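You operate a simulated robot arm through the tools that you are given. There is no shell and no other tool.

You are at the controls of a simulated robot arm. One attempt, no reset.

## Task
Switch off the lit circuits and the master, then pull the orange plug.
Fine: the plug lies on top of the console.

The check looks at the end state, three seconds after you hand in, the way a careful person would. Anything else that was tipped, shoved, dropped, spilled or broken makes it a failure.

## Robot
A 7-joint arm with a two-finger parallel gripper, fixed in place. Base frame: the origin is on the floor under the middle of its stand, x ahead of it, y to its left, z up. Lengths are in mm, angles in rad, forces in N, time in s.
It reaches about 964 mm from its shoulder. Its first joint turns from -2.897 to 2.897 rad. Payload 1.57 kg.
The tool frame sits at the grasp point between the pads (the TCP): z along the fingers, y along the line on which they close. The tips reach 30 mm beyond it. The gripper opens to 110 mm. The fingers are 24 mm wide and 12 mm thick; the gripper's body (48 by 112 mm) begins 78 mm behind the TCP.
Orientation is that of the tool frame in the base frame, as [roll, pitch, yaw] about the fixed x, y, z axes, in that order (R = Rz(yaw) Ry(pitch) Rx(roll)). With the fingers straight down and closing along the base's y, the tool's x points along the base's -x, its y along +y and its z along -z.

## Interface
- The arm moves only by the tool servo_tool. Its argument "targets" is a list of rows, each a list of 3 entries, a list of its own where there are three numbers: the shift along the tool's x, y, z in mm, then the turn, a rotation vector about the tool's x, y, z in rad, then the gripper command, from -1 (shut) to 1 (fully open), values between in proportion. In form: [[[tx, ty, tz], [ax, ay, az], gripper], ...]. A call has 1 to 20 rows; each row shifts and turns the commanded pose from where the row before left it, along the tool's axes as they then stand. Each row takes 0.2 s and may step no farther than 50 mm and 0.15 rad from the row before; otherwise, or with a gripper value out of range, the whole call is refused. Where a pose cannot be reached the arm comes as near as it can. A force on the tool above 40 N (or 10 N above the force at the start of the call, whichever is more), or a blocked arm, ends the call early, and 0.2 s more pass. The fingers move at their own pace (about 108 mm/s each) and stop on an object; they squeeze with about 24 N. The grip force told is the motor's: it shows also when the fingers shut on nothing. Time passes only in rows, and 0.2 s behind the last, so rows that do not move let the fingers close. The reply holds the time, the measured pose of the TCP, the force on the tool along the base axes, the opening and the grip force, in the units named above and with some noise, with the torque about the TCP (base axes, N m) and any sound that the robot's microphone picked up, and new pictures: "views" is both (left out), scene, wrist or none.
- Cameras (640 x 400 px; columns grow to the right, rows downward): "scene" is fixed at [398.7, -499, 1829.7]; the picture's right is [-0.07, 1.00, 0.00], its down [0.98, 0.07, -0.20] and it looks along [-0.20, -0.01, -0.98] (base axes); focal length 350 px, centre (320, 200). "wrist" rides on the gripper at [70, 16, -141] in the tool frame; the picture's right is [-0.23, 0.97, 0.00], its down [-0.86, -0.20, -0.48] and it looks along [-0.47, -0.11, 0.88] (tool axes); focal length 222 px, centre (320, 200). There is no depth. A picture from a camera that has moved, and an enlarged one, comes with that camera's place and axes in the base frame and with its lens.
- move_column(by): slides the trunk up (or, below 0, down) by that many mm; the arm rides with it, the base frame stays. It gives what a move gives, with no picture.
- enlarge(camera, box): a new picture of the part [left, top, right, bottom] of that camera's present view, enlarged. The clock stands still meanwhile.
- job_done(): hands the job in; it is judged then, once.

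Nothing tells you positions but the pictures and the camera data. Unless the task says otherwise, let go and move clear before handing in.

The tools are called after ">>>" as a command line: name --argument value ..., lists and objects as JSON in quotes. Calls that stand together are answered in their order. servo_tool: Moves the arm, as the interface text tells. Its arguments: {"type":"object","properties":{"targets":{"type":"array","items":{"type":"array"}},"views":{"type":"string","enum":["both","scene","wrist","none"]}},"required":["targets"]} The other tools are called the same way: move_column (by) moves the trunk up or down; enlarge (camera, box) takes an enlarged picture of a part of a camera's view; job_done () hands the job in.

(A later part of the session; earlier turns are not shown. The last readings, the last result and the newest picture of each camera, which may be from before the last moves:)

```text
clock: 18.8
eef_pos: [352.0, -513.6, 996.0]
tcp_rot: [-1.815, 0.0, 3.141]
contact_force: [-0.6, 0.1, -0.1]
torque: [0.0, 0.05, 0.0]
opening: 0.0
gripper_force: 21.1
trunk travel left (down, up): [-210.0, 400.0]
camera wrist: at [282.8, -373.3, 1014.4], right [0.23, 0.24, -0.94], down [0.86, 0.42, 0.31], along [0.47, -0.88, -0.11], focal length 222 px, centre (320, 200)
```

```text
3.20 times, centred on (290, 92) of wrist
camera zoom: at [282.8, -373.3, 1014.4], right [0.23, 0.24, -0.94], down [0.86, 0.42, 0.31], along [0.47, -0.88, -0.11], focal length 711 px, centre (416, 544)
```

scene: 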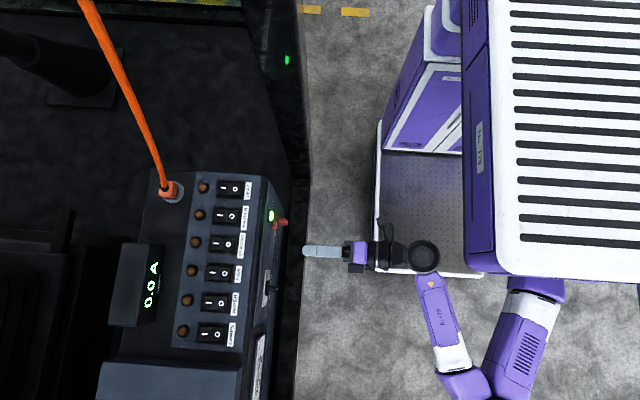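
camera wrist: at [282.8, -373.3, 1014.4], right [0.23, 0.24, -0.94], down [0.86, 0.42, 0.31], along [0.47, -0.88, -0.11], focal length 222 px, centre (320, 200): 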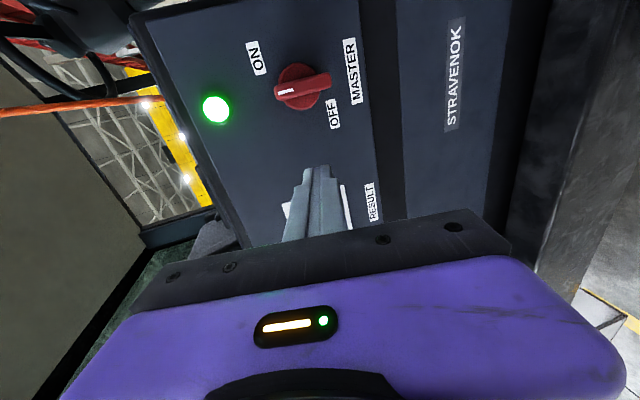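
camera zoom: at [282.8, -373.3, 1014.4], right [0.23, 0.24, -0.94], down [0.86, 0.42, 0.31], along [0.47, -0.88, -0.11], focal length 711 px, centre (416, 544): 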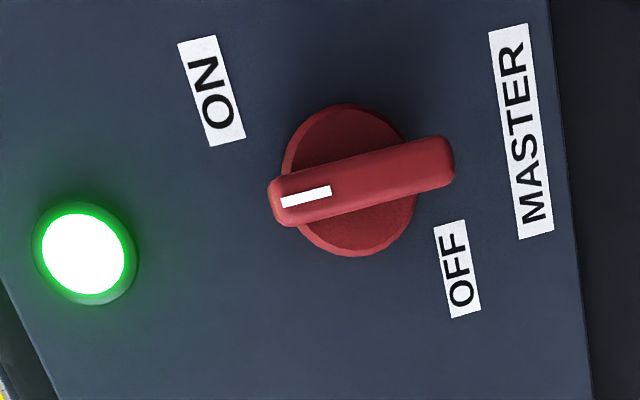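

The knob axis is about (285, 976) in x–z, with the bar sticking out from y -605 to -582. I'll use the closed fingers as a peg: go to the -x side of the bar's upper end at standoff first, to see where the commanded pose actually stands.

>>> servo_tool --targets '[[[36, 0, 10], [0, 0, 0], -1], [[36, 0, 10], [0, 0, 0], -1], [[0, 0, 10], [0, 0, 0], -1], [[0, 0, 0], [0, 0, 0], -1]]' --views "both"

```text
clock: 19.8
eef_pos: [279.6, -544.5, 988.2]
tcp_rot: [-1.815, 0.0, -3.142]
contact_force: [0.3, 1.1, 0.3]
torque: [0.03, 0.0, 0.02]
opening: 0.0
gripper_force: 21.6
trunk travel left (down, up): [-210.0, 400.0]
camera wrist: at [211.0, -403.7, 1007.5], right [0.23, 0.24, -0.94], down [0.86, 0.42, 0.31], along [0.47, -0.88, -0.11], focal length 222 px, centre (320, 200)
```

scene: 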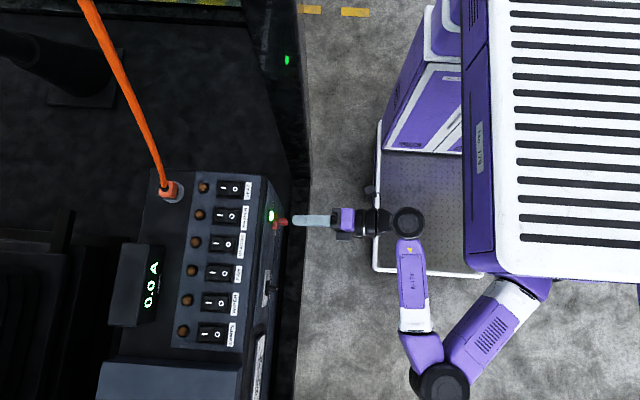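
wrist: 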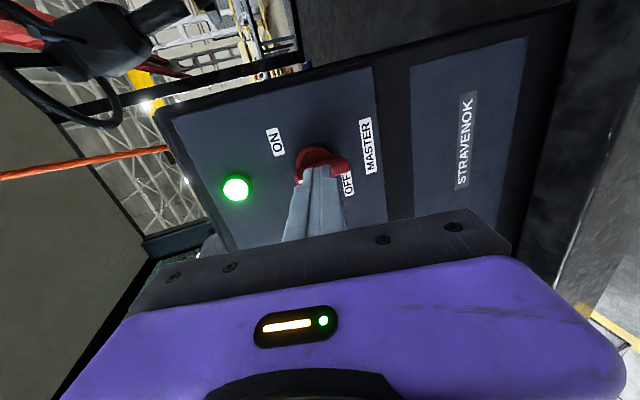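

>>> servo_tool --targets '[[[20, 0, 0], [0.08, 0, 0], -1], [[4, 0, 0], [0.08, 0, 0], -1], [[0, 0, 0], [0.08, 0, 0], -1]]' --views "wrist"

```text
clock: 20.6
eef_pos: [267.5, -534.0, 988.7]
tcp_rot: [-1.799, 0.007, -3.14]
contact_force: [-0.8, -0.2, -0.3]
torque: [0.01, -0.02, -0.02]
opening: 0.0
gripper_force: 21.6
out of reach, approached as far as the arm can: row 1, 2, 3
trunk travel left (down, up): [-210.0, 400.0]
camera wrist: at [197.8, -392.7, 1004.4], right [0.23, 0.22, -0.95], down [0.85, 0.42, 0.31], along [0.47, -0.88, -0.09], focal length 222 px, centre (320, 200)
```

wrist: 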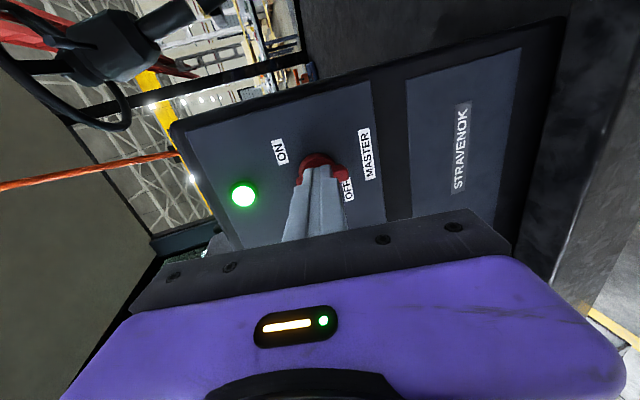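

>>> servo_tool --targets '[[[0, 0, 0], [-0.0426, 0, 0], -1], [[10.5, -12.5, 2.8], [0, 0, 0], -1], [[0, 0, 0], [0, 0, 0], -1]]' --views "both"

>>> enlarge --camera "wrist" --box '[220, 100, 420, 225]'

>>> enlarge --camera "scene" --box '[250, 195, 330, 245]'

```text
clock: 21.4
eef_pos: [254.4, -538.6, 998.4]
tcp_rot: [-1.843, 0.009, -3.141]
contact_force: [-0.8, -0.5, -0.3]
torque: [-0.01, 0.02, -0.04]
opening: 0.0
gripper_force: 21.2
trunk travel left (down, up): [-210.0, 400.0]
camera wrist: at [185.9, -398.1, 1020.8], right [0.23, 0.26, -0.94], down [0.85, 0.41, 0.33], along [0.47, -0.87, -0.13], focal length 222 px, centre (320, 200)
```

scene: 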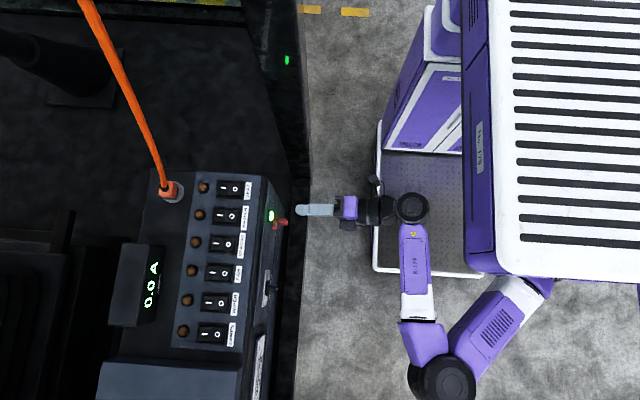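
wrist: 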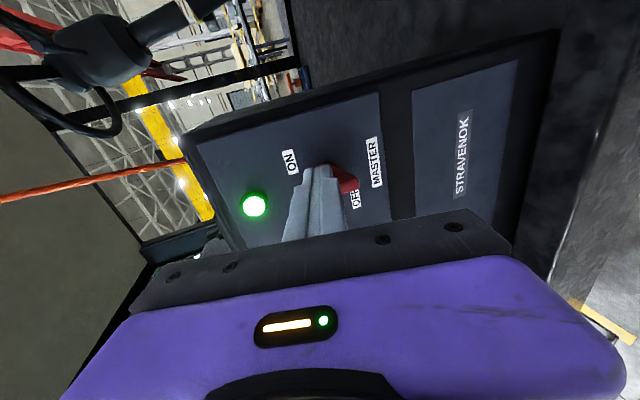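

```text
3.20 times, centred on (320, 162) of wrist
camera zoom: at [185.9, -398.1, 1020.8], right [0.23, 0.26, -0.94], down [0.85, 0.41, 0.33], along [0.47, -0.87, -0.13], focal length 711 px, centre (320, 320)
```

zoom: 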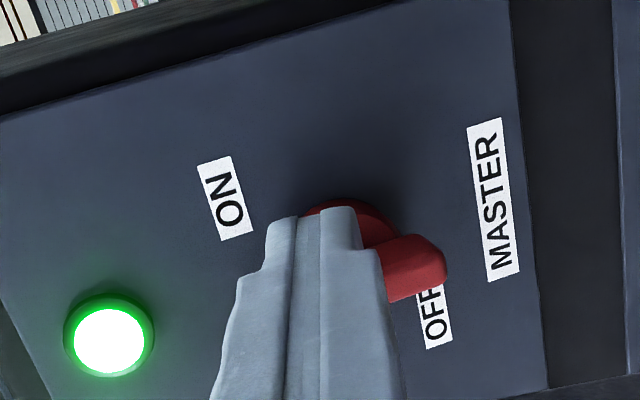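

```text
8.00 times, centred on (290, 220) of scene
camera zoom: at [398.7, -499.0, 1829.7], right [-0.07, 1.0, 0.0], down [0.98, 0.07, -0.2], along [-0.2, -0.01, -0.98], focal length 2799 px, centre (560, 40)
```

zoom: 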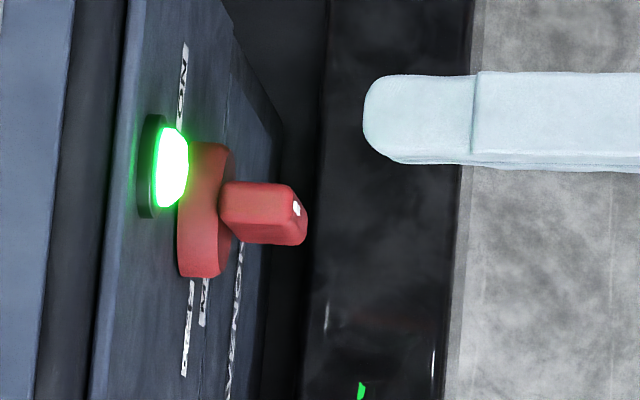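

The overhead view shows the finger cleanly on the -x side of the bar with a ~5 mm gap. I'll advance alongside the bar, stopping short of the disc.

>>> servo_tool --targets '[[[0, -5, 16], [0, 0, 0], -1], [[0, -5.5, 16.5], [0, 0, 0], -1], [[0, 0, 0], [0, 0, 0], -1]]' --views "both"

>>> enlarge --camera "scene" --box '[250, 195, 330, 245]'

>>> enlarge --camera "wrist" --box '[220, 100, 420, 225]'

```text
clock: 22.2
eef_pos: [254.6, -573.3, 1000.6]
tcp_rot: [-1.84, 0.008, -3.139]
contact_force: [1.1, 0.2, 0.5]
torque: [0.01, -0.05, -0.03]
opening: 0.0
gripper_force: 20.8
trunk travel left (down, up): [-210.0, 400.0]
camera wrist: at [185.6, -433.2, 1022.8], right [0.23, 0.26, -0.94], down [0.85, 0.41, 0.33], along [0.47, -0.87, -0.13], focal length 222 px, centre (320, 200)
```

scene: 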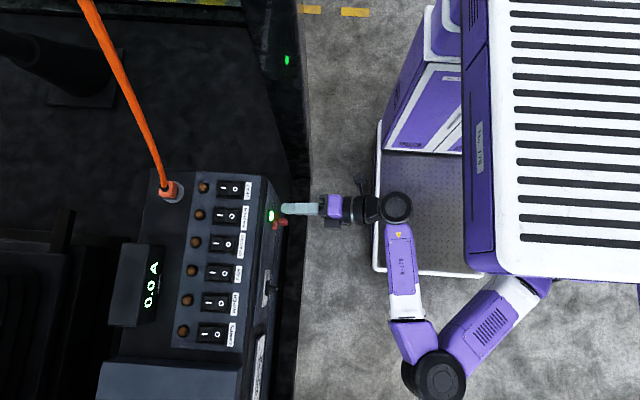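
wrist: 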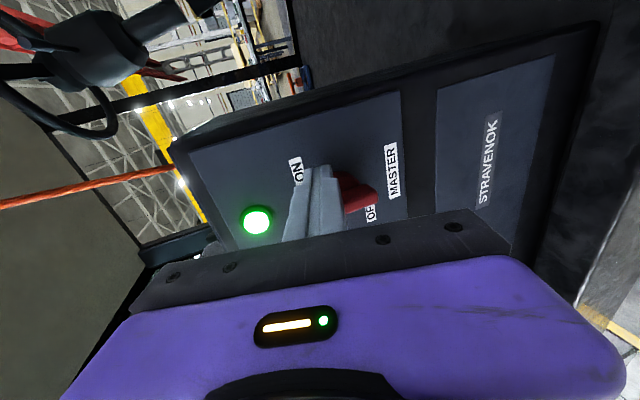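

```text
8.00 times, centred on (290, 220) of scene
camera zoom: at [398.7, -499.0, 1829.7], right [-0.07, 1.0, 0.0], down [0.98, 0.07, -0.2], along [-0.2, -0.01, -0.98], focal length 2799 px, centre (560, 40)
```

zoom: 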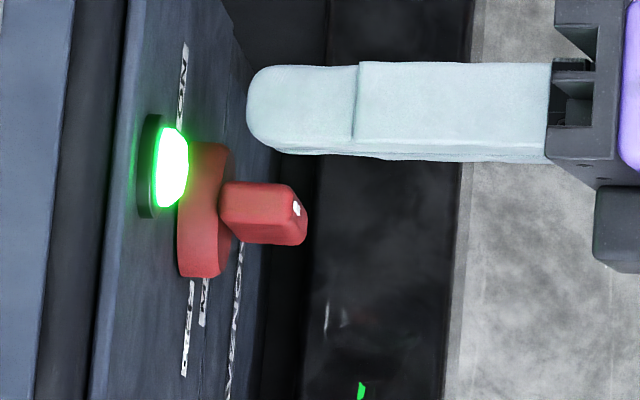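

```text
3.20 times, centred on (320, 162) of wrist
camera zoom: at [185.6, -433.2, 1022.8], right [0.23, 0.26, -0.94], down [0.85, 0.41, 0.33], along [0.47, -0.87, -0.13], focal length 711 px, centre (320, 320)
```

zoom: 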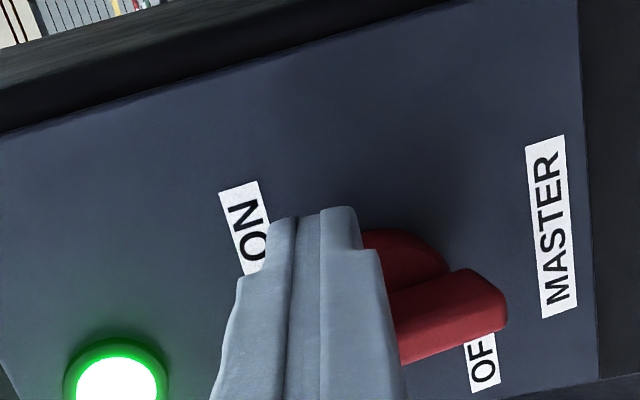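

>>> servo_tool --targets '[[[-8, 0, 0], [0, 0, 0], -1], [[-4, 0, 0], [0, 0, 0], -1], [[-4, -3.9, -1.1], [0, 0, 0], -1], [[-6, -3.4, -0.9], [0, 0, 0], -1]]' --views "both"

>>> enlarge --camera "scene" --box '[250, 195, 330, 245]'

>>> enlarge --camera "wrist" --box '[220, 100, 420, 225]'

```text
clock: 23.2
eef_pos: [278.0, -572.8, 1009.4]
tcp_rot: [-1.841, 0.007, -3.138]
contact_force: [0.0, -0.6, -0.3]
torque: [0.02, 0.02, 0.02]
opening: 0.0
gripper_force: 20.8
trunk travel left (down, up): [-210.0, 400.0]
camera wrist: at [208.0, -433.1, 1031.0], right [0.23, 0.26, -0.94], down [0.85, 0.41, 0.33], along [0.47, -0.87, -0.13], focal length 222 px, centre (320, 200)
```

scene: 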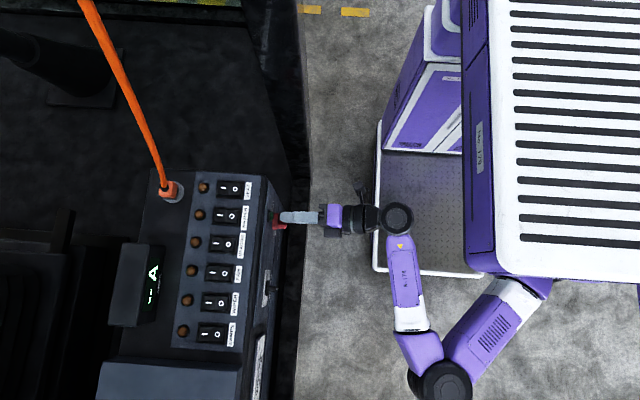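
wrist: 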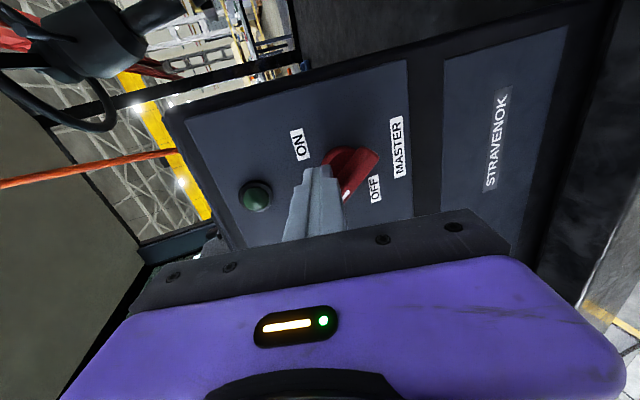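

```text
8.00 times, centred on (290, 220) of scene
camera zoom: at [398.7, -499.0, 1829.7], right [-0.07, 1.0, 0.0], down [0.98, 0.07, -0.2], along [-0.2, -0.01, -0.98], focal length 2799 px, centre (560, 40)
```

zoom: 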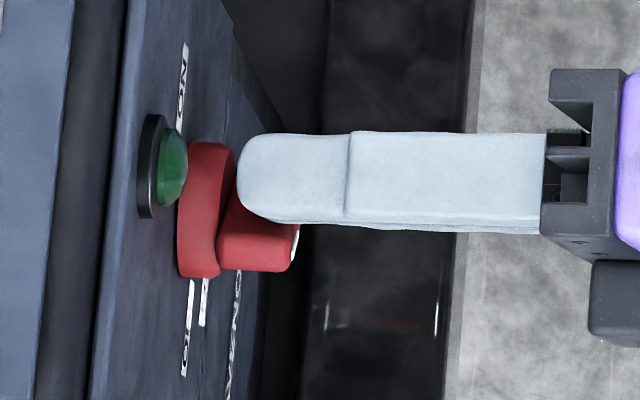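

```text
3.20 times, centred on (320, 162) of wrist
camera zoom: at [208.0, -433.1, 1031.0], right [0.23, 0.26, -0.94], down [0.85, 0.41, 0.33], along [0.47, -0.87, -0.13], focal length 711 px, centre (320, 320)
```

zoom: 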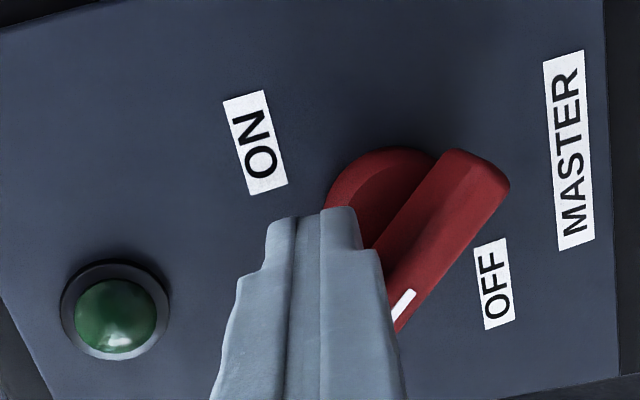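

The master is turning: the green lamp is out and the meter shows dashes. I'll carry on the arc to bring the bar fully to its OFF stop.

>>> servo_tool --targets '[[[-6, -1, -0.3], [0, 0, 0], -1], [[-6, 1, 0.3], [0, 0, 0], -1], [[-5, 3.9, 1.1], [0, 0, 0], -1], [[-2, 3.9, 1.1], [0, 0, 0], -1]]' --views "both"

>>> enlarge --camera "wrist" --box '[220, 80, 420, 205]'

>>> enlarge --camera "scene" --box '[250, 195, 330, 245]'

```text
clock: 24.2
eef_pos: [298.7, -575.2, 999.6]
tcp_rot: [-1.84, 0.008, -3.14]
contact_force: [0.3, 0.5, 0.6]
torque: [-0.01, 0.03, 0.01]
opening: 0.2
gripper_force: 21.0
trunk travel left (down, up): [-210.0, 400.0]
camera wrist: at [228.4, -434.2, 1022.3], right [0.23, 0.26, -0.94], down [0.85, 0.41, 0.33], along [0.47, -0.88, -0.13], focal length 222 px, centre (320, 200)
```

scene: 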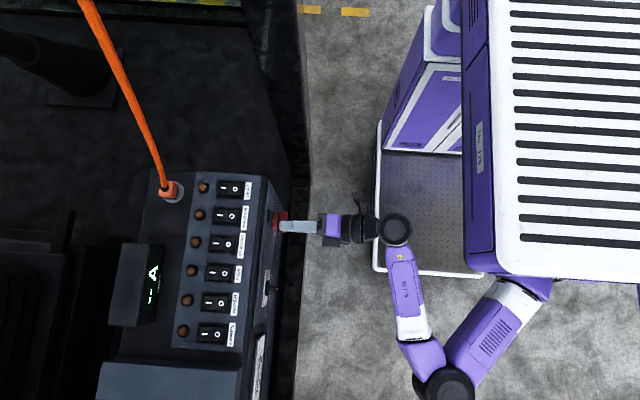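
wrist: 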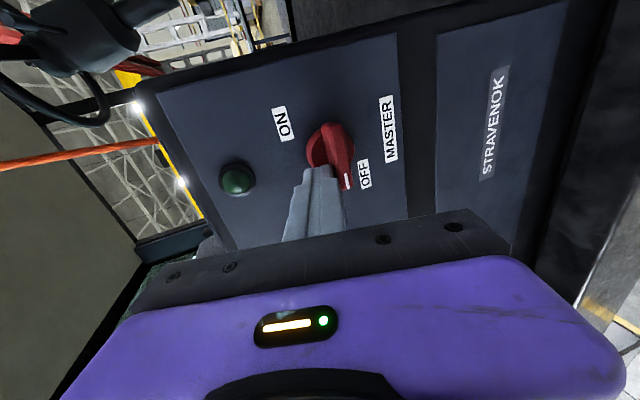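

```text
3.20 times, centred on (320, 142) of wrist
camera zoom: at [228.4, -434.2, 1022.3], right [0.23, 0.26, -0.94], down [0.85, 0.41, 0.33], along [0.47, -0.88, -0.13], focal length 711 px, centre (320, 384)
```

zoom: 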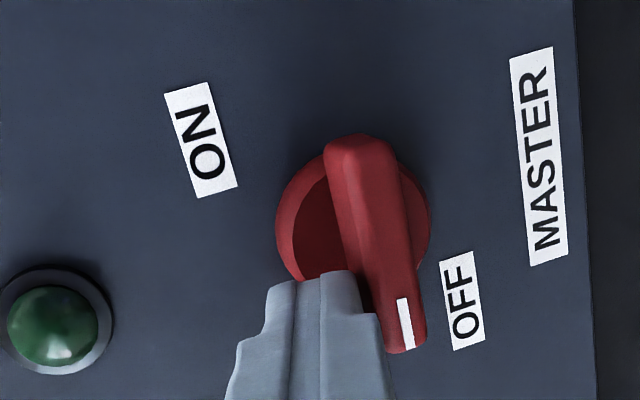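

```text
8.00 times, centred on (290, 220) of scene
camera zoom: at [398.7, -499.0, 1829.7], right [-0.07, 1.0, 0.0], down [0.98, 0.07, -0.2], along [-0.2, -0.01, -0.98], focal length 2799 px, centre (560, 40)
```

zoom: 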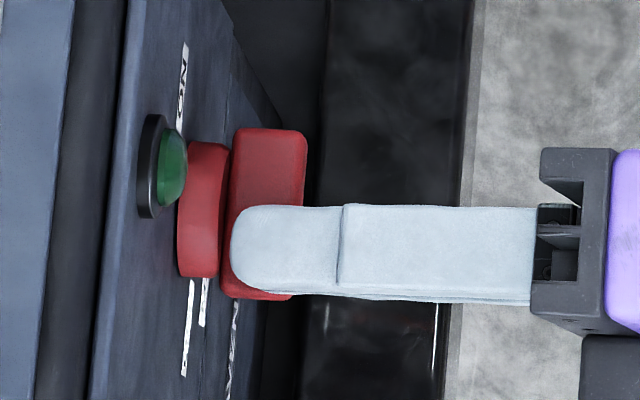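

The bar now points exactly along +x at OFF, lamp dark. I'll retract along the tool axis, then raise the trunk and swing the tool back to pointing down for the plug.

>>> servo_tool --targets '[[[0, -2, -20], [0, 0, 0], -1], [[0, 0, -25], [0, 0, 0], -1], [[0, 0, -25], [0, 0, 0], -1]]' --views "both"

>>> enlarge --camera "wrist" --box '[200, 60, 440, 210]'

>>> enlarge --camera "scene" --box '[250, 195, 330, 245]'

>>> enlarge --camera "scene" --box '[130, 150, 210, 200]'

```text
clock: 25.0
eef_pos: [296.0, -511.7, 1021.1]
tcp_rot: [-1.843, 0.009, -3.141]
contact_force: [1.2, 0.1, 0.1]
torque: [-0.01, -0.01, 0.0]
opening: 0.0
gripper_force: 21.3
out of reach, approached as far as the arm can: row 3
trunk travel left (down, up): [-210.0, 400.0]
camera wrist: at [226.7, -370.8, 1043.4], right [0.23, 0.26, -0.94], down [0.85, 0.41, 0.33], along [0.47, -0.87, -0.13], focal length 222 px, centre (320, 200)
```

scene: 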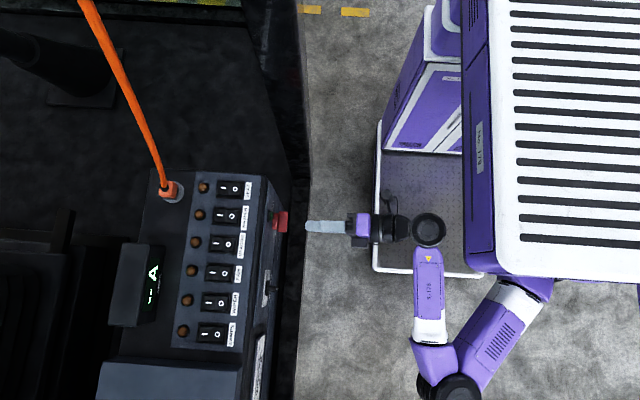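
wrist: 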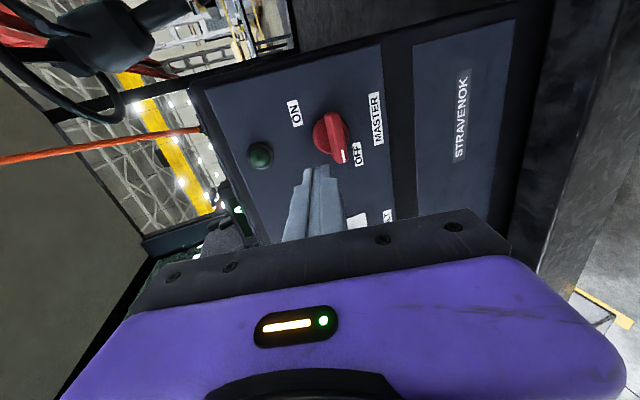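

```text
2.67 times, centred on (320, 135) of wrist
camera zoom: at [226.7, -370.8, 1043.4], right [0.23, 0.26, -0.94], down [0.85, 0.41, 0.33], along [0.47, -0.87, -0.13], focal length 592 px, centre (320, 373)
```

zoom: 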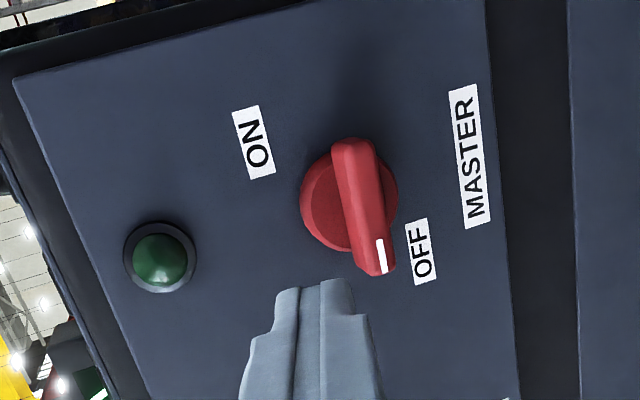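

```text
8.00 times, centred on (290, 220) of scene
camera zoom: at [398.7, -499.0, 1829.7], right [-0.07, 1.0, 0.0], down [0.98, 0.07, -0.2], along [-0.2, -0.01, -0.98], focal length 2799 px, centre (560, 40)
```

zoom: 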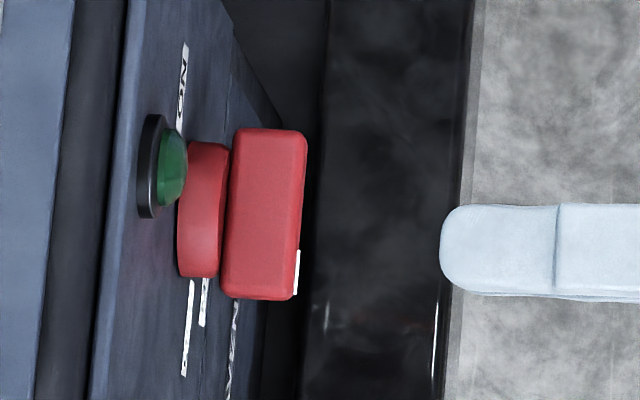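

```text
8.00 times, centred on (170, 175) of scene
camera zoom: at [398.7, -499.0, 1829.7], right [-0.07, 1.0, 0.0], down [0.98, 0.07, -0.2], along [-0.2, -0.01, -0.98], focal length 2799 px, centre (1520, 400)
```

zoom: 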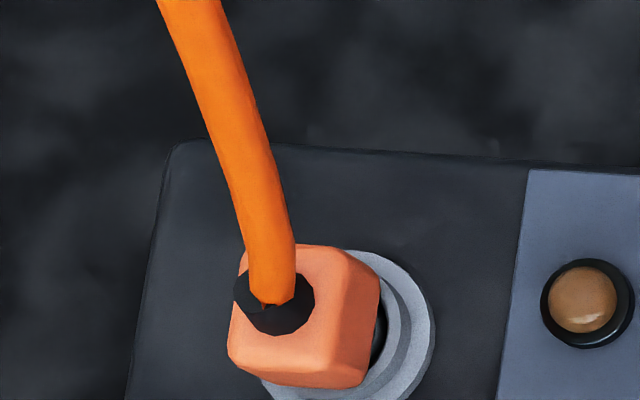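

Master is at OFF with its lamp dark and meter blank. The cable rises almost straight up from the plug (leaning slightly toward +y), so I'll grip the plug from the +y side with a tilted hand rather than from above; first I raise the trunk.

>>> move_column --by 235

>>> servo_tool --targets '[[[0, 0, 0], [-0.14, 0, 0], -1], [[0, 0, 0], [-0.14, 0, 0], -1], [[0, 0, 0], [-0.14, 0, 0], -1]]' --views "both"

```text
clock: 27.5
eef_pos: [296.5, -509.9, 1256.0]
tcp_rot: [-1.842, 0.009, -3.14]
contact_force: [-0.1, 0.5, -0.6]
torque: [0.01, -0.04, -0.03]
opening: 0.1
gripper_force: 21.4
trunk travel left (down, up): [-445.0, 165.0]
```

```text
clock: 28.3
eef_pos: [296.5, -511.5, 1256.7]
tcp_rot: [-2.264, 0.008, -3.142]
contact_force: [0.9, 0.1, -0.3]
torque: [-0.03, 0.01, -0.04]
opening: 0.0
gripper_force: 21.0
trunk travel left (down, up): [-445.0, 165.0]
camera wrist: at [225.9, -391.6, 1334.2], right [0.23, 0.62, -0.75], down [0.85, 0.24, 0.47], along [0.47, -0.74, -0.47], focal length 222 px, centre (320, 200)
```

scene: 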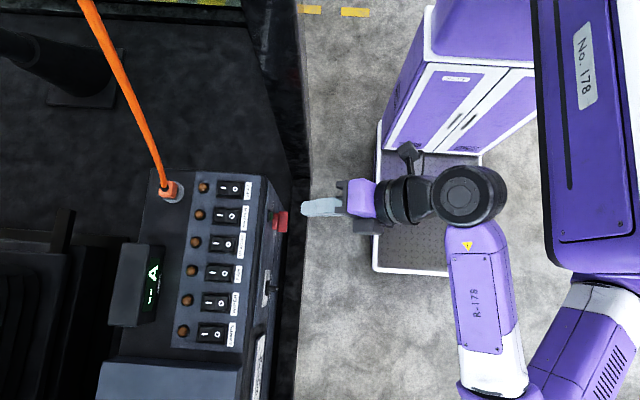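
wrist: 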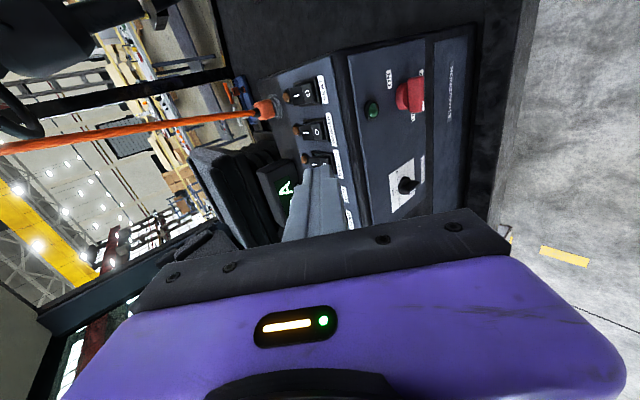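

>>> servo_tool --targets '[[[0, 0, 0], [0, 0, 0.1428], -1], [[0, 0, 0], [0, 0, 0.1428], -1], [[0, 0, 0], [0, 0, 0.1428], -1], [[0, 0, 0], [0, 0, 0.1428], -1], [[0, 0, 0], [0, 0, 0.1428], -1], [[0, 0, 0], [0, 0, 0.1428], -1], [[0, 0, 0], [0, 0, 0.1428], -1], [[0, 0, 0], [0, 0, 0.1428], -1], [[0, 0, 0], [0, 0, 0.1428], -1], [[0, 0, 0], [0, 0, 0.1428], -1], [[0, 0, 0], [0, 0, 0.1428], -1]]' --views "both"

```text
clock: 30.7
eef_pos: [298.1, -514.0, 1248.3]
tcp_rot: [-3.097, 0.862, 1.609]
contact_force: [0.5, 0.0, -0.2]
torque: [0.0, 0.01, 0.03]
opening: 0.0
gripper_force: 20.8
trunk travel left (down, up): [-445.0, 165.0]
camera wrist: at [314.2, -360.8, 1287.8], right [0.98, -0.14, 0.14], down [-0.17, -0.19, 0.97], along [-0.11, -0.97, -0.21], focal length 222 px, centre (320, 200)
```

scene: 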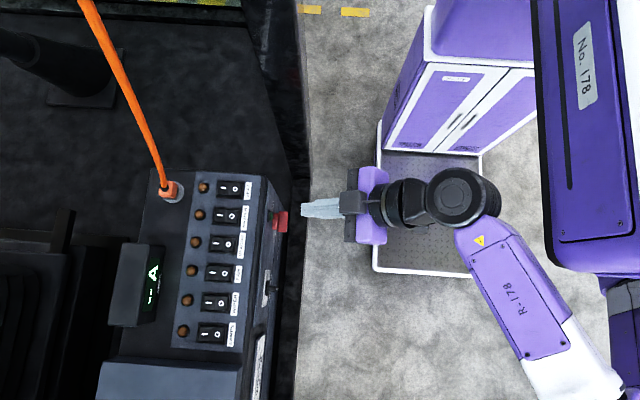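
wrist: 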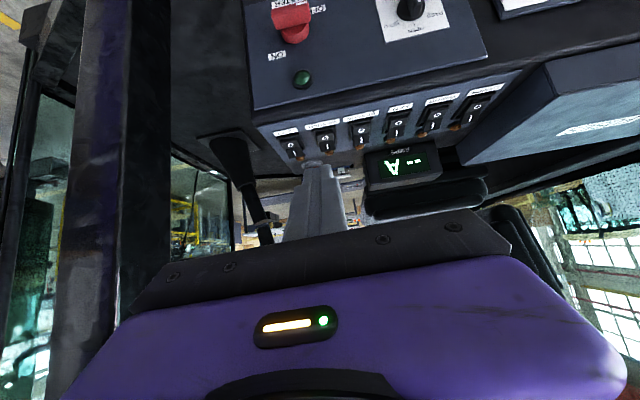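

>>> servo_tool --targets '[[[0, 0, 0], [0, 0, 0], 0.3], [[0, 0, 0], [0, 0, 0], 0.3]]' --views "both"

>>> enlarge --camera "wrist" --box '[240, 120, 400, 220]'

```text
clock: 31.3
eef_pos: [296.9, -513.7, 1249.6]
tcp_rot: [-3.094, 0.863, 1.612]
contact_force: [0.3, -0.9, -0.5]
torque: [0.01, -0.02, -0.03]
opening: 71.6
gripper_force: 0.0
trunk travel left (down, up): [-445.0, 165.0]
camera wrist: at [314.6, -360.9, 1288.0], right [0.98, -0.14, 0.14], down [-0.17, -0.19, 0.97], along [-0.11, -0.97, -0.21], focal length 222 px, centre (320, 200)
```

scene: 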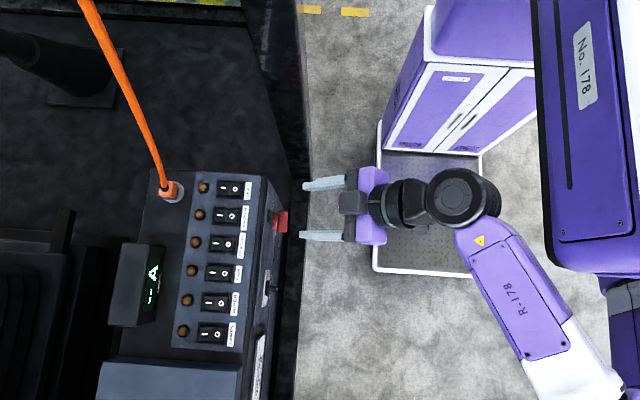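
wrist: 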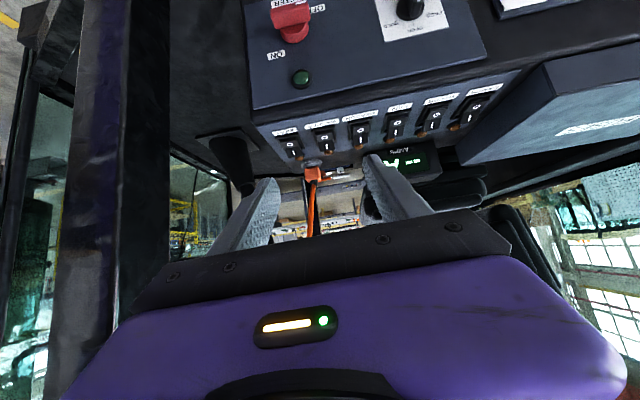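

```text
4.00 times, centred on (320, 170) of wrist
camera zoom: at [314.6, -360.9, 1288.0], right [0.98, -0.14, 0.14], down [-0.17, -0.19, 0.97], along [-0.11, -0.97, -0.21], focal length 888 px, centre (320, 320)
```

zoom: 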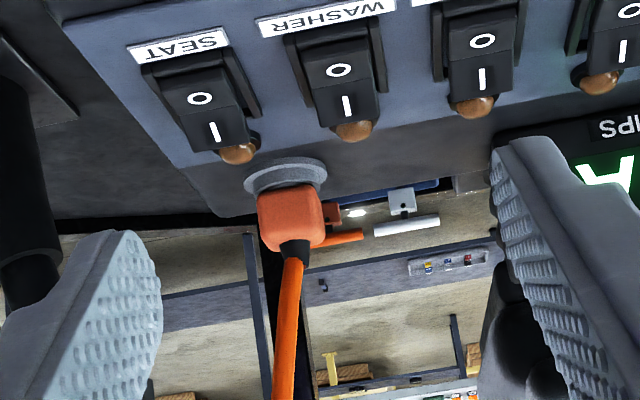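

I can see the plug standing in its ring at about (256, -815), body z 1115–1149, with the cable rising above it. I'll move to a pre-grasp point about 70 mm back along the tool axis with fingers straddling it.

>>> servo_tool --targets '[[[-18.8, -6.7, 35.8], [0, 0, 0], 0.3], [[-18.8, -6.7, 35.8], [0, 0, 0], 0.3], [[-18.8, -6.7, 35.8], [0, 0, 0], 0.3], [[-18.8, -6.7, 35.8], [0, 0, 0], 0.3], [[0, 0, 0], [0, 0, 0], 0.3]]' --views "both"

>>> enlarge --camera "wrist" --box '[200, 100, 440, 250]'

```text
clock: 32.5
eef_pos: [269.5, -669.7, 1222.4]
tcp_rot: [3.127, 0.879, 1.56]
contact_force: [0.5, 0.5, -0.5]
torque: [0.03, 0.0, -0.01]
opening: 71.1
gripper_force: 0.1
trunk travel left (down, up): [-445.0, 165.0]
camera wrist: at [285.2, -516.8, 1259.6], right [0.97, -0.14, 0.18], down [-0.21, -0.18, 0.96], along [-0.11, -0.97, -0.2], focal length 222 px, centre (320, 200)
```

scene: 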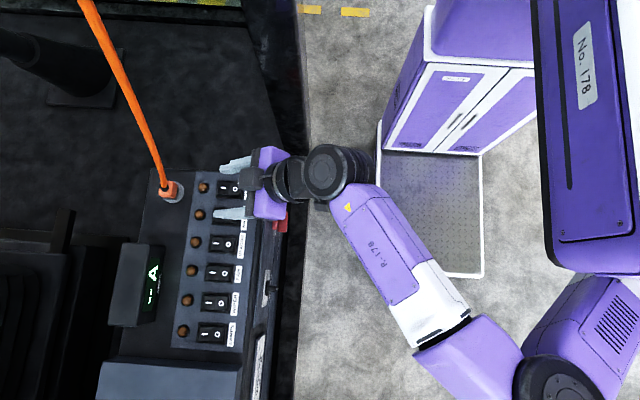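
wrist: 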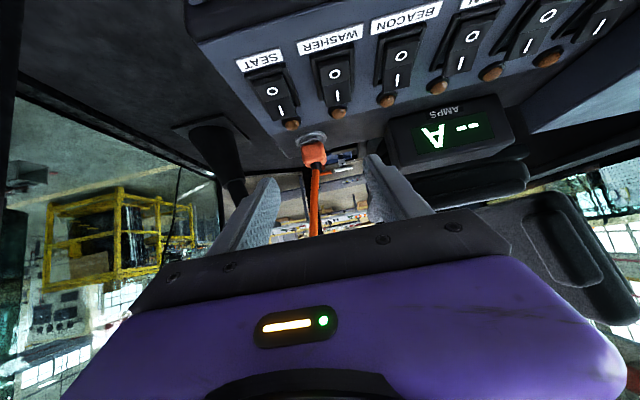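

```text
2.67 times, centred on (320, 175) of wrist
camera zoom: at [285.2, -516.8, 1259.6], right [0.97, -0.14, 0.18], down [-0.21, -0.18, 0.96], along [-0.11, -0.97, -0.2], focal length 592 px, centre (320, 267)
```

zoom: 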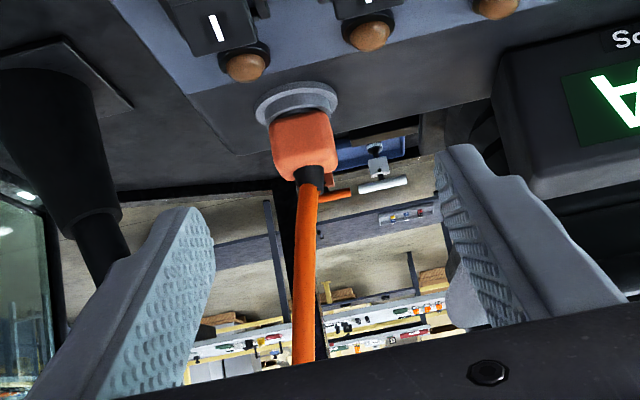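

>>> servo_tool --targets '[[[-15.3, -7.2, 39.4], [0, 0, 0], 0.3], [[-15.3, -7.2, 39.4], [0, 0, 0], 0.3], [[0, 0, 0], [0, 0, 0], 0.3]]' --views "both"

>>> enlarge --camera "wrist" --box '[200, 80, 440, 230]'

>>> enlarge --camera "scene" --box '[130, 140, 290, 240]'

```text
clock: 33.3
eef_pos: [254.1, -750.1, 1195.7]
tcp_rot: [3.13, 0.88, 1.561]
contact_force: [0.8, -0.3, -0.6]
torque: [0.01, -0.01, 0.0]
opening: 71.7
gripper_force: 0.1
trunk travel left (down, up): [-445.0, 165.0]
camera wrist: at [270.2, -596.2, 1232.5], right [0.97, -0.14, 0.18], down [-0.21, -0.18, 0.96], along [-0.11, -0.97, -0.2], focal length 222 px, centre (320, 200)
```

scene: 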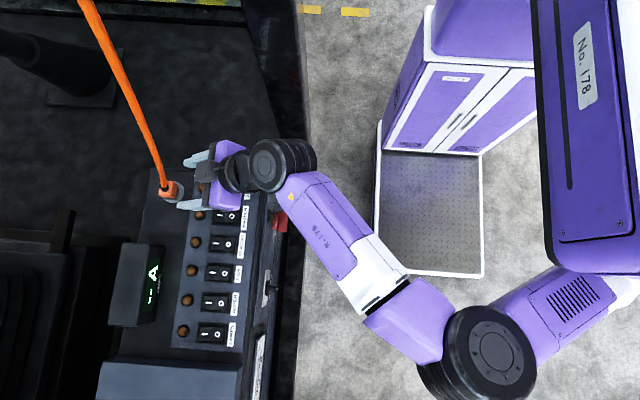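
wrist: 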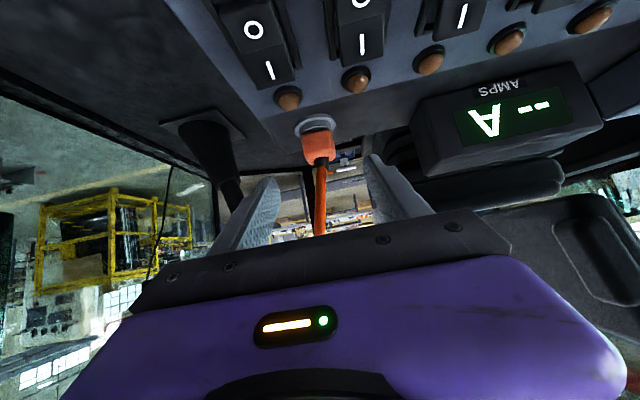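

```text
2.67 times, centred on (320, 155) of wrist
camera zoom: at [270.2, -596.2, 1232.5], right [0.97, -0.14, 0.18], down [-0.21, -0.18, 0.96], along [-0.11, -0.97, -0.2], focal length 592 px, centre (320, 320)
```

zoom: 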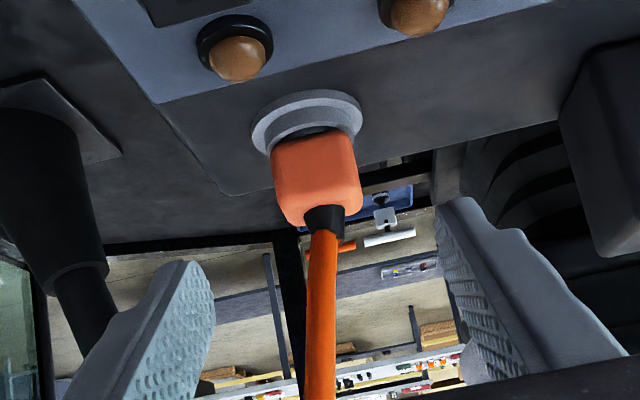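

```text
4.00 times, centred on (210, 190) of scene
camera zoom: at [398.7, -499.0, 1829.7], right [-0.07, 1.0, 0.0], down [0.98, 0.07, -0.2], along [-0.2, -0.01, -0.98], focal length 1399 px, centre (760, 240)
```

zoom: 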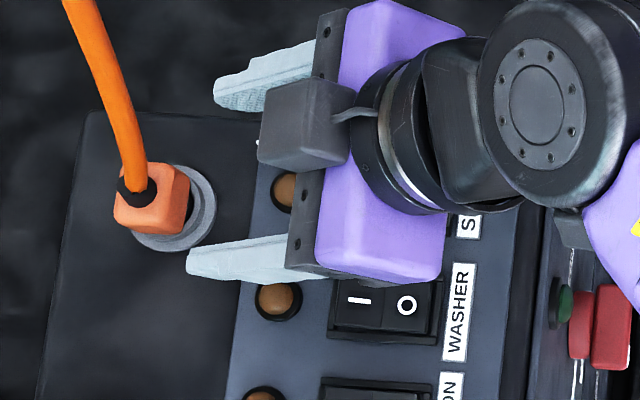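

I notice a small box on the hand's upper side that would come close to the cable, so I'll flatten the approach a bit (tilt to ~57°) for clearance, then advance half-way.

>>> servo_tool --targets '[[[0, 0, 0], [0, -0.12, 0], 0.3], [[10.6, 1, 0], [0, 0, 0], 0.3], [[0, 0, 20], [0, 0, 0], 0.3], [[0, 0, 15], [0, 0, 0], 0.3], [[0, 0, 0], [0, 0, 0], 0.3]]' --views "both"

>>> enlarge --camera "wrist" --box '[200, 60, 440, 210]'

>>> enlarge --camera "scene" --box '[130, 140, 290, 240]'

```text
clock: 34.5
eef_pos: [254.9, -773.8, 1167.4]
tcp_rot: [3.128, 1.0, 1.562]
contact_force: [0.3, -0.1, -0.2]
torque: [0.0, 0.02, 0.04]
opening: 71.4
gripper_force: 0.1
trunk travel left (down, up): [-445.0, 165.0]
camera wrist: at [272.3, -616.7, 1186.4], right [0.97, -0.12, 0.2], down [-0.21, -0.06, 0.98], along [-0.11, -0.99, -0.08], focal length 222 px, centre (320, 200)
```

scene: 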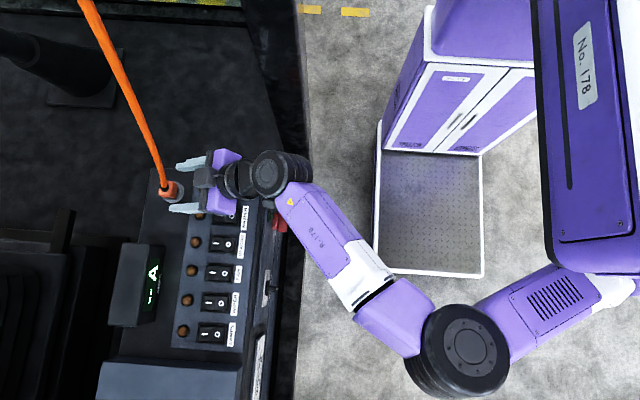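
wrist: 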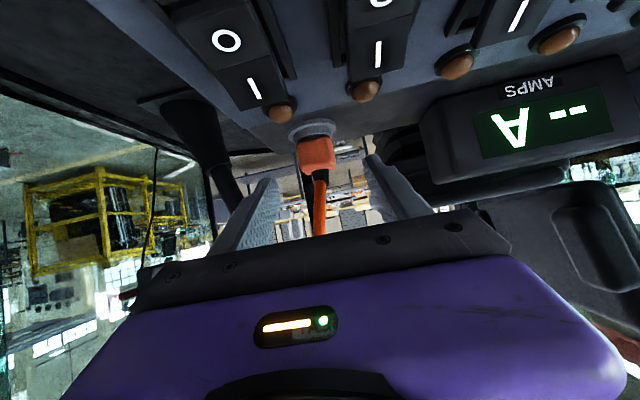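

```text
2.67 times, centred on (320, 135) of wrist
camera zoom: at [272.3, -616.7, 1186.4], right [0.97, -0.12, 0.2], down [-0.21, -0.06, 0.98], along [-0.11, -0.99, -0.08], focal length 592 px, centre (320, 373)
```

zoom: 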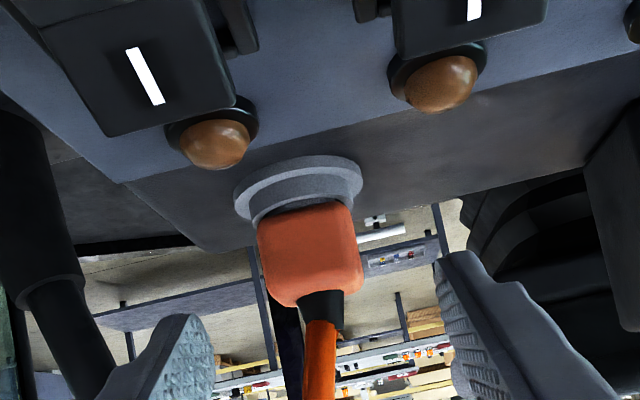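

```text
4.00 times, centred on (210, 190) of scene
camera zoom: at [398.7, -499.0, 1829.7], right [-0.07, 1.0, 0.0], down [0.98, 0.07, -0.2], along [-0.2, -0.01, -0.98], focal length 1399 px, centre (760, 240)
```

zoom: 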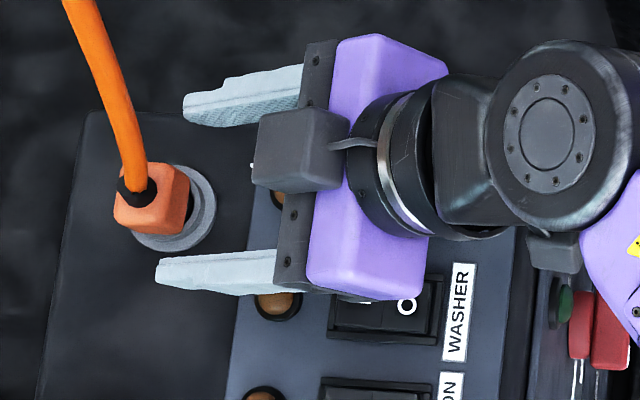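

>>> servo_tool --targets '[[[0, 0, 17], [0, 0, 0], 0.3], [[0, 0, 17.5], [0, 0, 0], 0.3], [[0, 0, 0], [0, 0, 0], 0.3]]' --views "both"

>>> enlarge --camera "wrist" --box '[200, 60, 440, 210]'

>>> enlarge --camera "scene" --box '[130, 140, 290, 240]'

```text
clock: 35.3
eef_pos: [256.0, -802.9, 1149.9]
tcp_rot: [3.126, 0.999, 1.561]
contact_force: [-0.6, 0.8, -1.2]
torque: [0.0, -0.04, -0.01]
opening: 71.5
gripper_force: 0.1
trunk travel left (down, up): [-445.0, 165.0]
camera wrist: at [273.5, -646.4, 1168.8], right [0.97, -0.12, 0.2], down [-0.21, -0.06, 0.98], along [-0.11, -0.99, -0.08], focal length 222 px, centre (320, 200)
```

scene: 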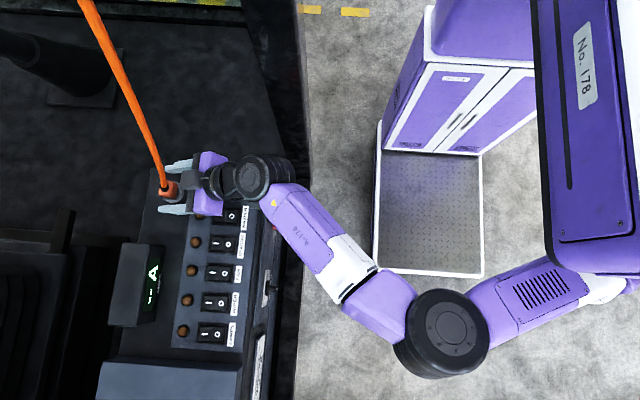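
wrist: 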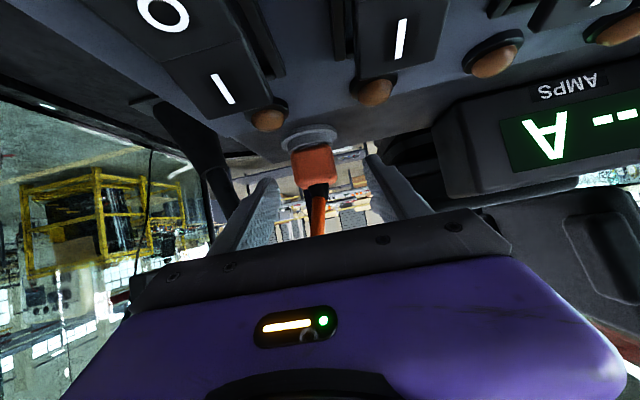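

```text
2.67 times, centred on (320, 135) of wrist
camera zoom: at [273.5, -646.4, 1168.8], right [0.97, -0.12, 0.2], down [-0.21, -0.06, 0.98], along [-0.11, -0.99, -0.08], focal length 592 px, centre (320, 373)
```

zoom: 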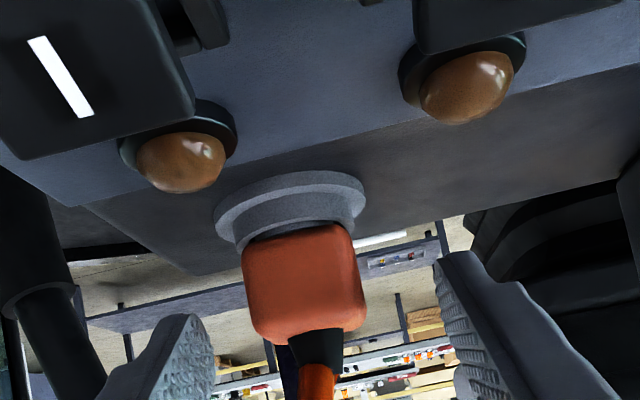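

```text
4.00 times, centred on (210, 190) of scene
camera zoom: at [398.7, -499.0, 1829.7], right [-0.07, 1.0, 0.0], down [0.98, 0.07, -0.2], along [-0.2, -0.01, -0.98], focal length 1399 px, centre (760, 240)
```

zoom: 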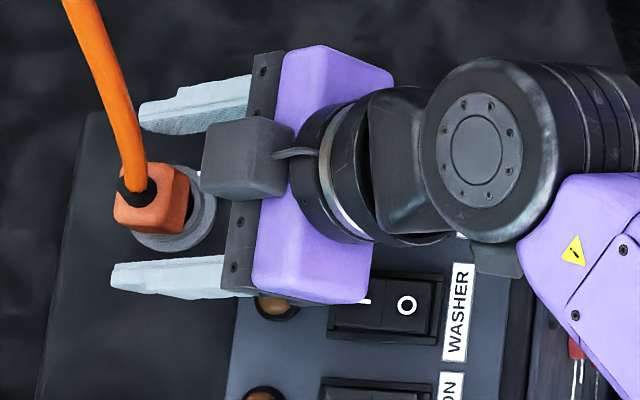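

The fingers straddle the plug symmetrically and the box clears the cable. Closing on the plug now.

>>> servo_tool --targets '[[[0, 0, 0], [0, 0, 0], -1], [[0, 0, 0], [0, 0, 0], -1], [[0, 0, 0], [0, 0, 0], -1]]' --views "both"

>>> enlarge --camera "wrist" --box '[200, 60, 440, 210]'

>>> enlarge --camera "scene" --box '[130, 140, 290, 240]'

```text
clock: 36.1
eef_pos: [255.3, -803.3, 1150.5]
tcp_rot: [3.129, 1.0, 1.557]
contact_force: [-7.5, -2.8, 0.5]
torque: [-0.07, 0.28, -0.14]
opening: 33.1
gripper_force: 23.6
trunk travel left (down, up): [-445.0, 165.0]
camera wrist: at [272.0, -646.2, 1168.8], right [0.97, -0.12, 0.2], down [-0.21, -0.06, 0.98], along [-0.11, -0.99, -0.08], focal length 222 px, centre (320, 200)
```

scene: 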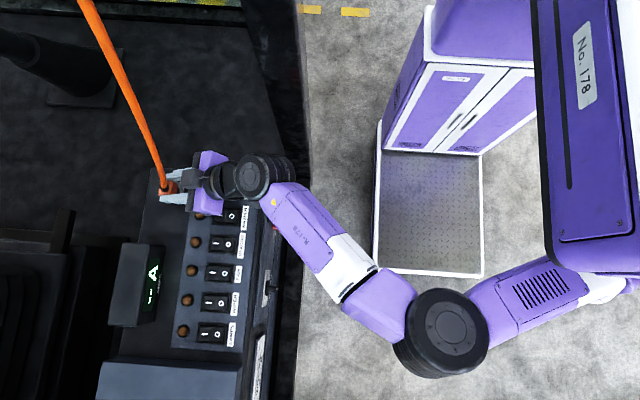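
wrist: 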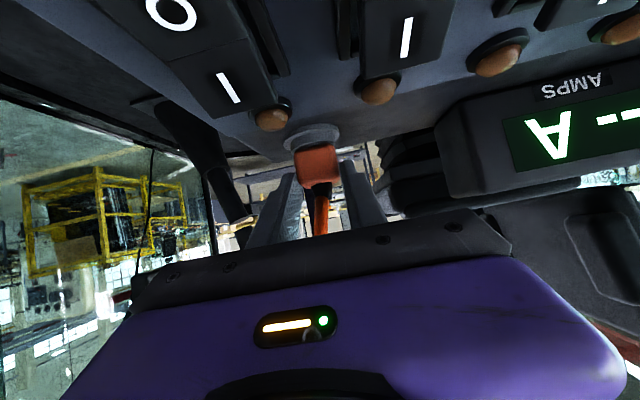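

```text
2.67 times, centred on (320, 135) of wrist
camera zoom: at [272.0, -646.2, 1168.8], right [0.97, -0.12, 0.2], down [-0.21, -0.06, 0.98], along [-0.11, -0.99, -0.08], focal length 592 px, centre (320, 373)
```

zoom: 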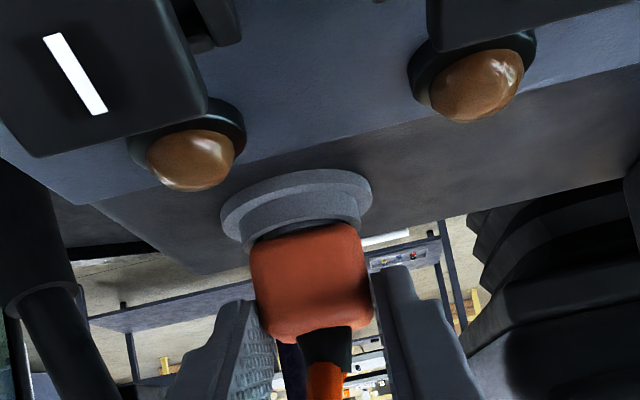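

```text
4.00 times, centred on (210, 190) of scene
camera zoom: at [398.7, -499.0, 1829.7], right [-0.07, 1.0, 0.0], down [0.98, 0.07, -0.2], along [-0.2, -0.01, -0.98], focal length 1399 px, centre (760, 240)
```

zoom: 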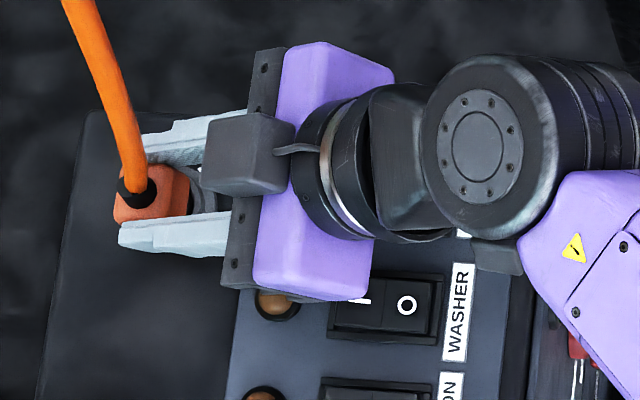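

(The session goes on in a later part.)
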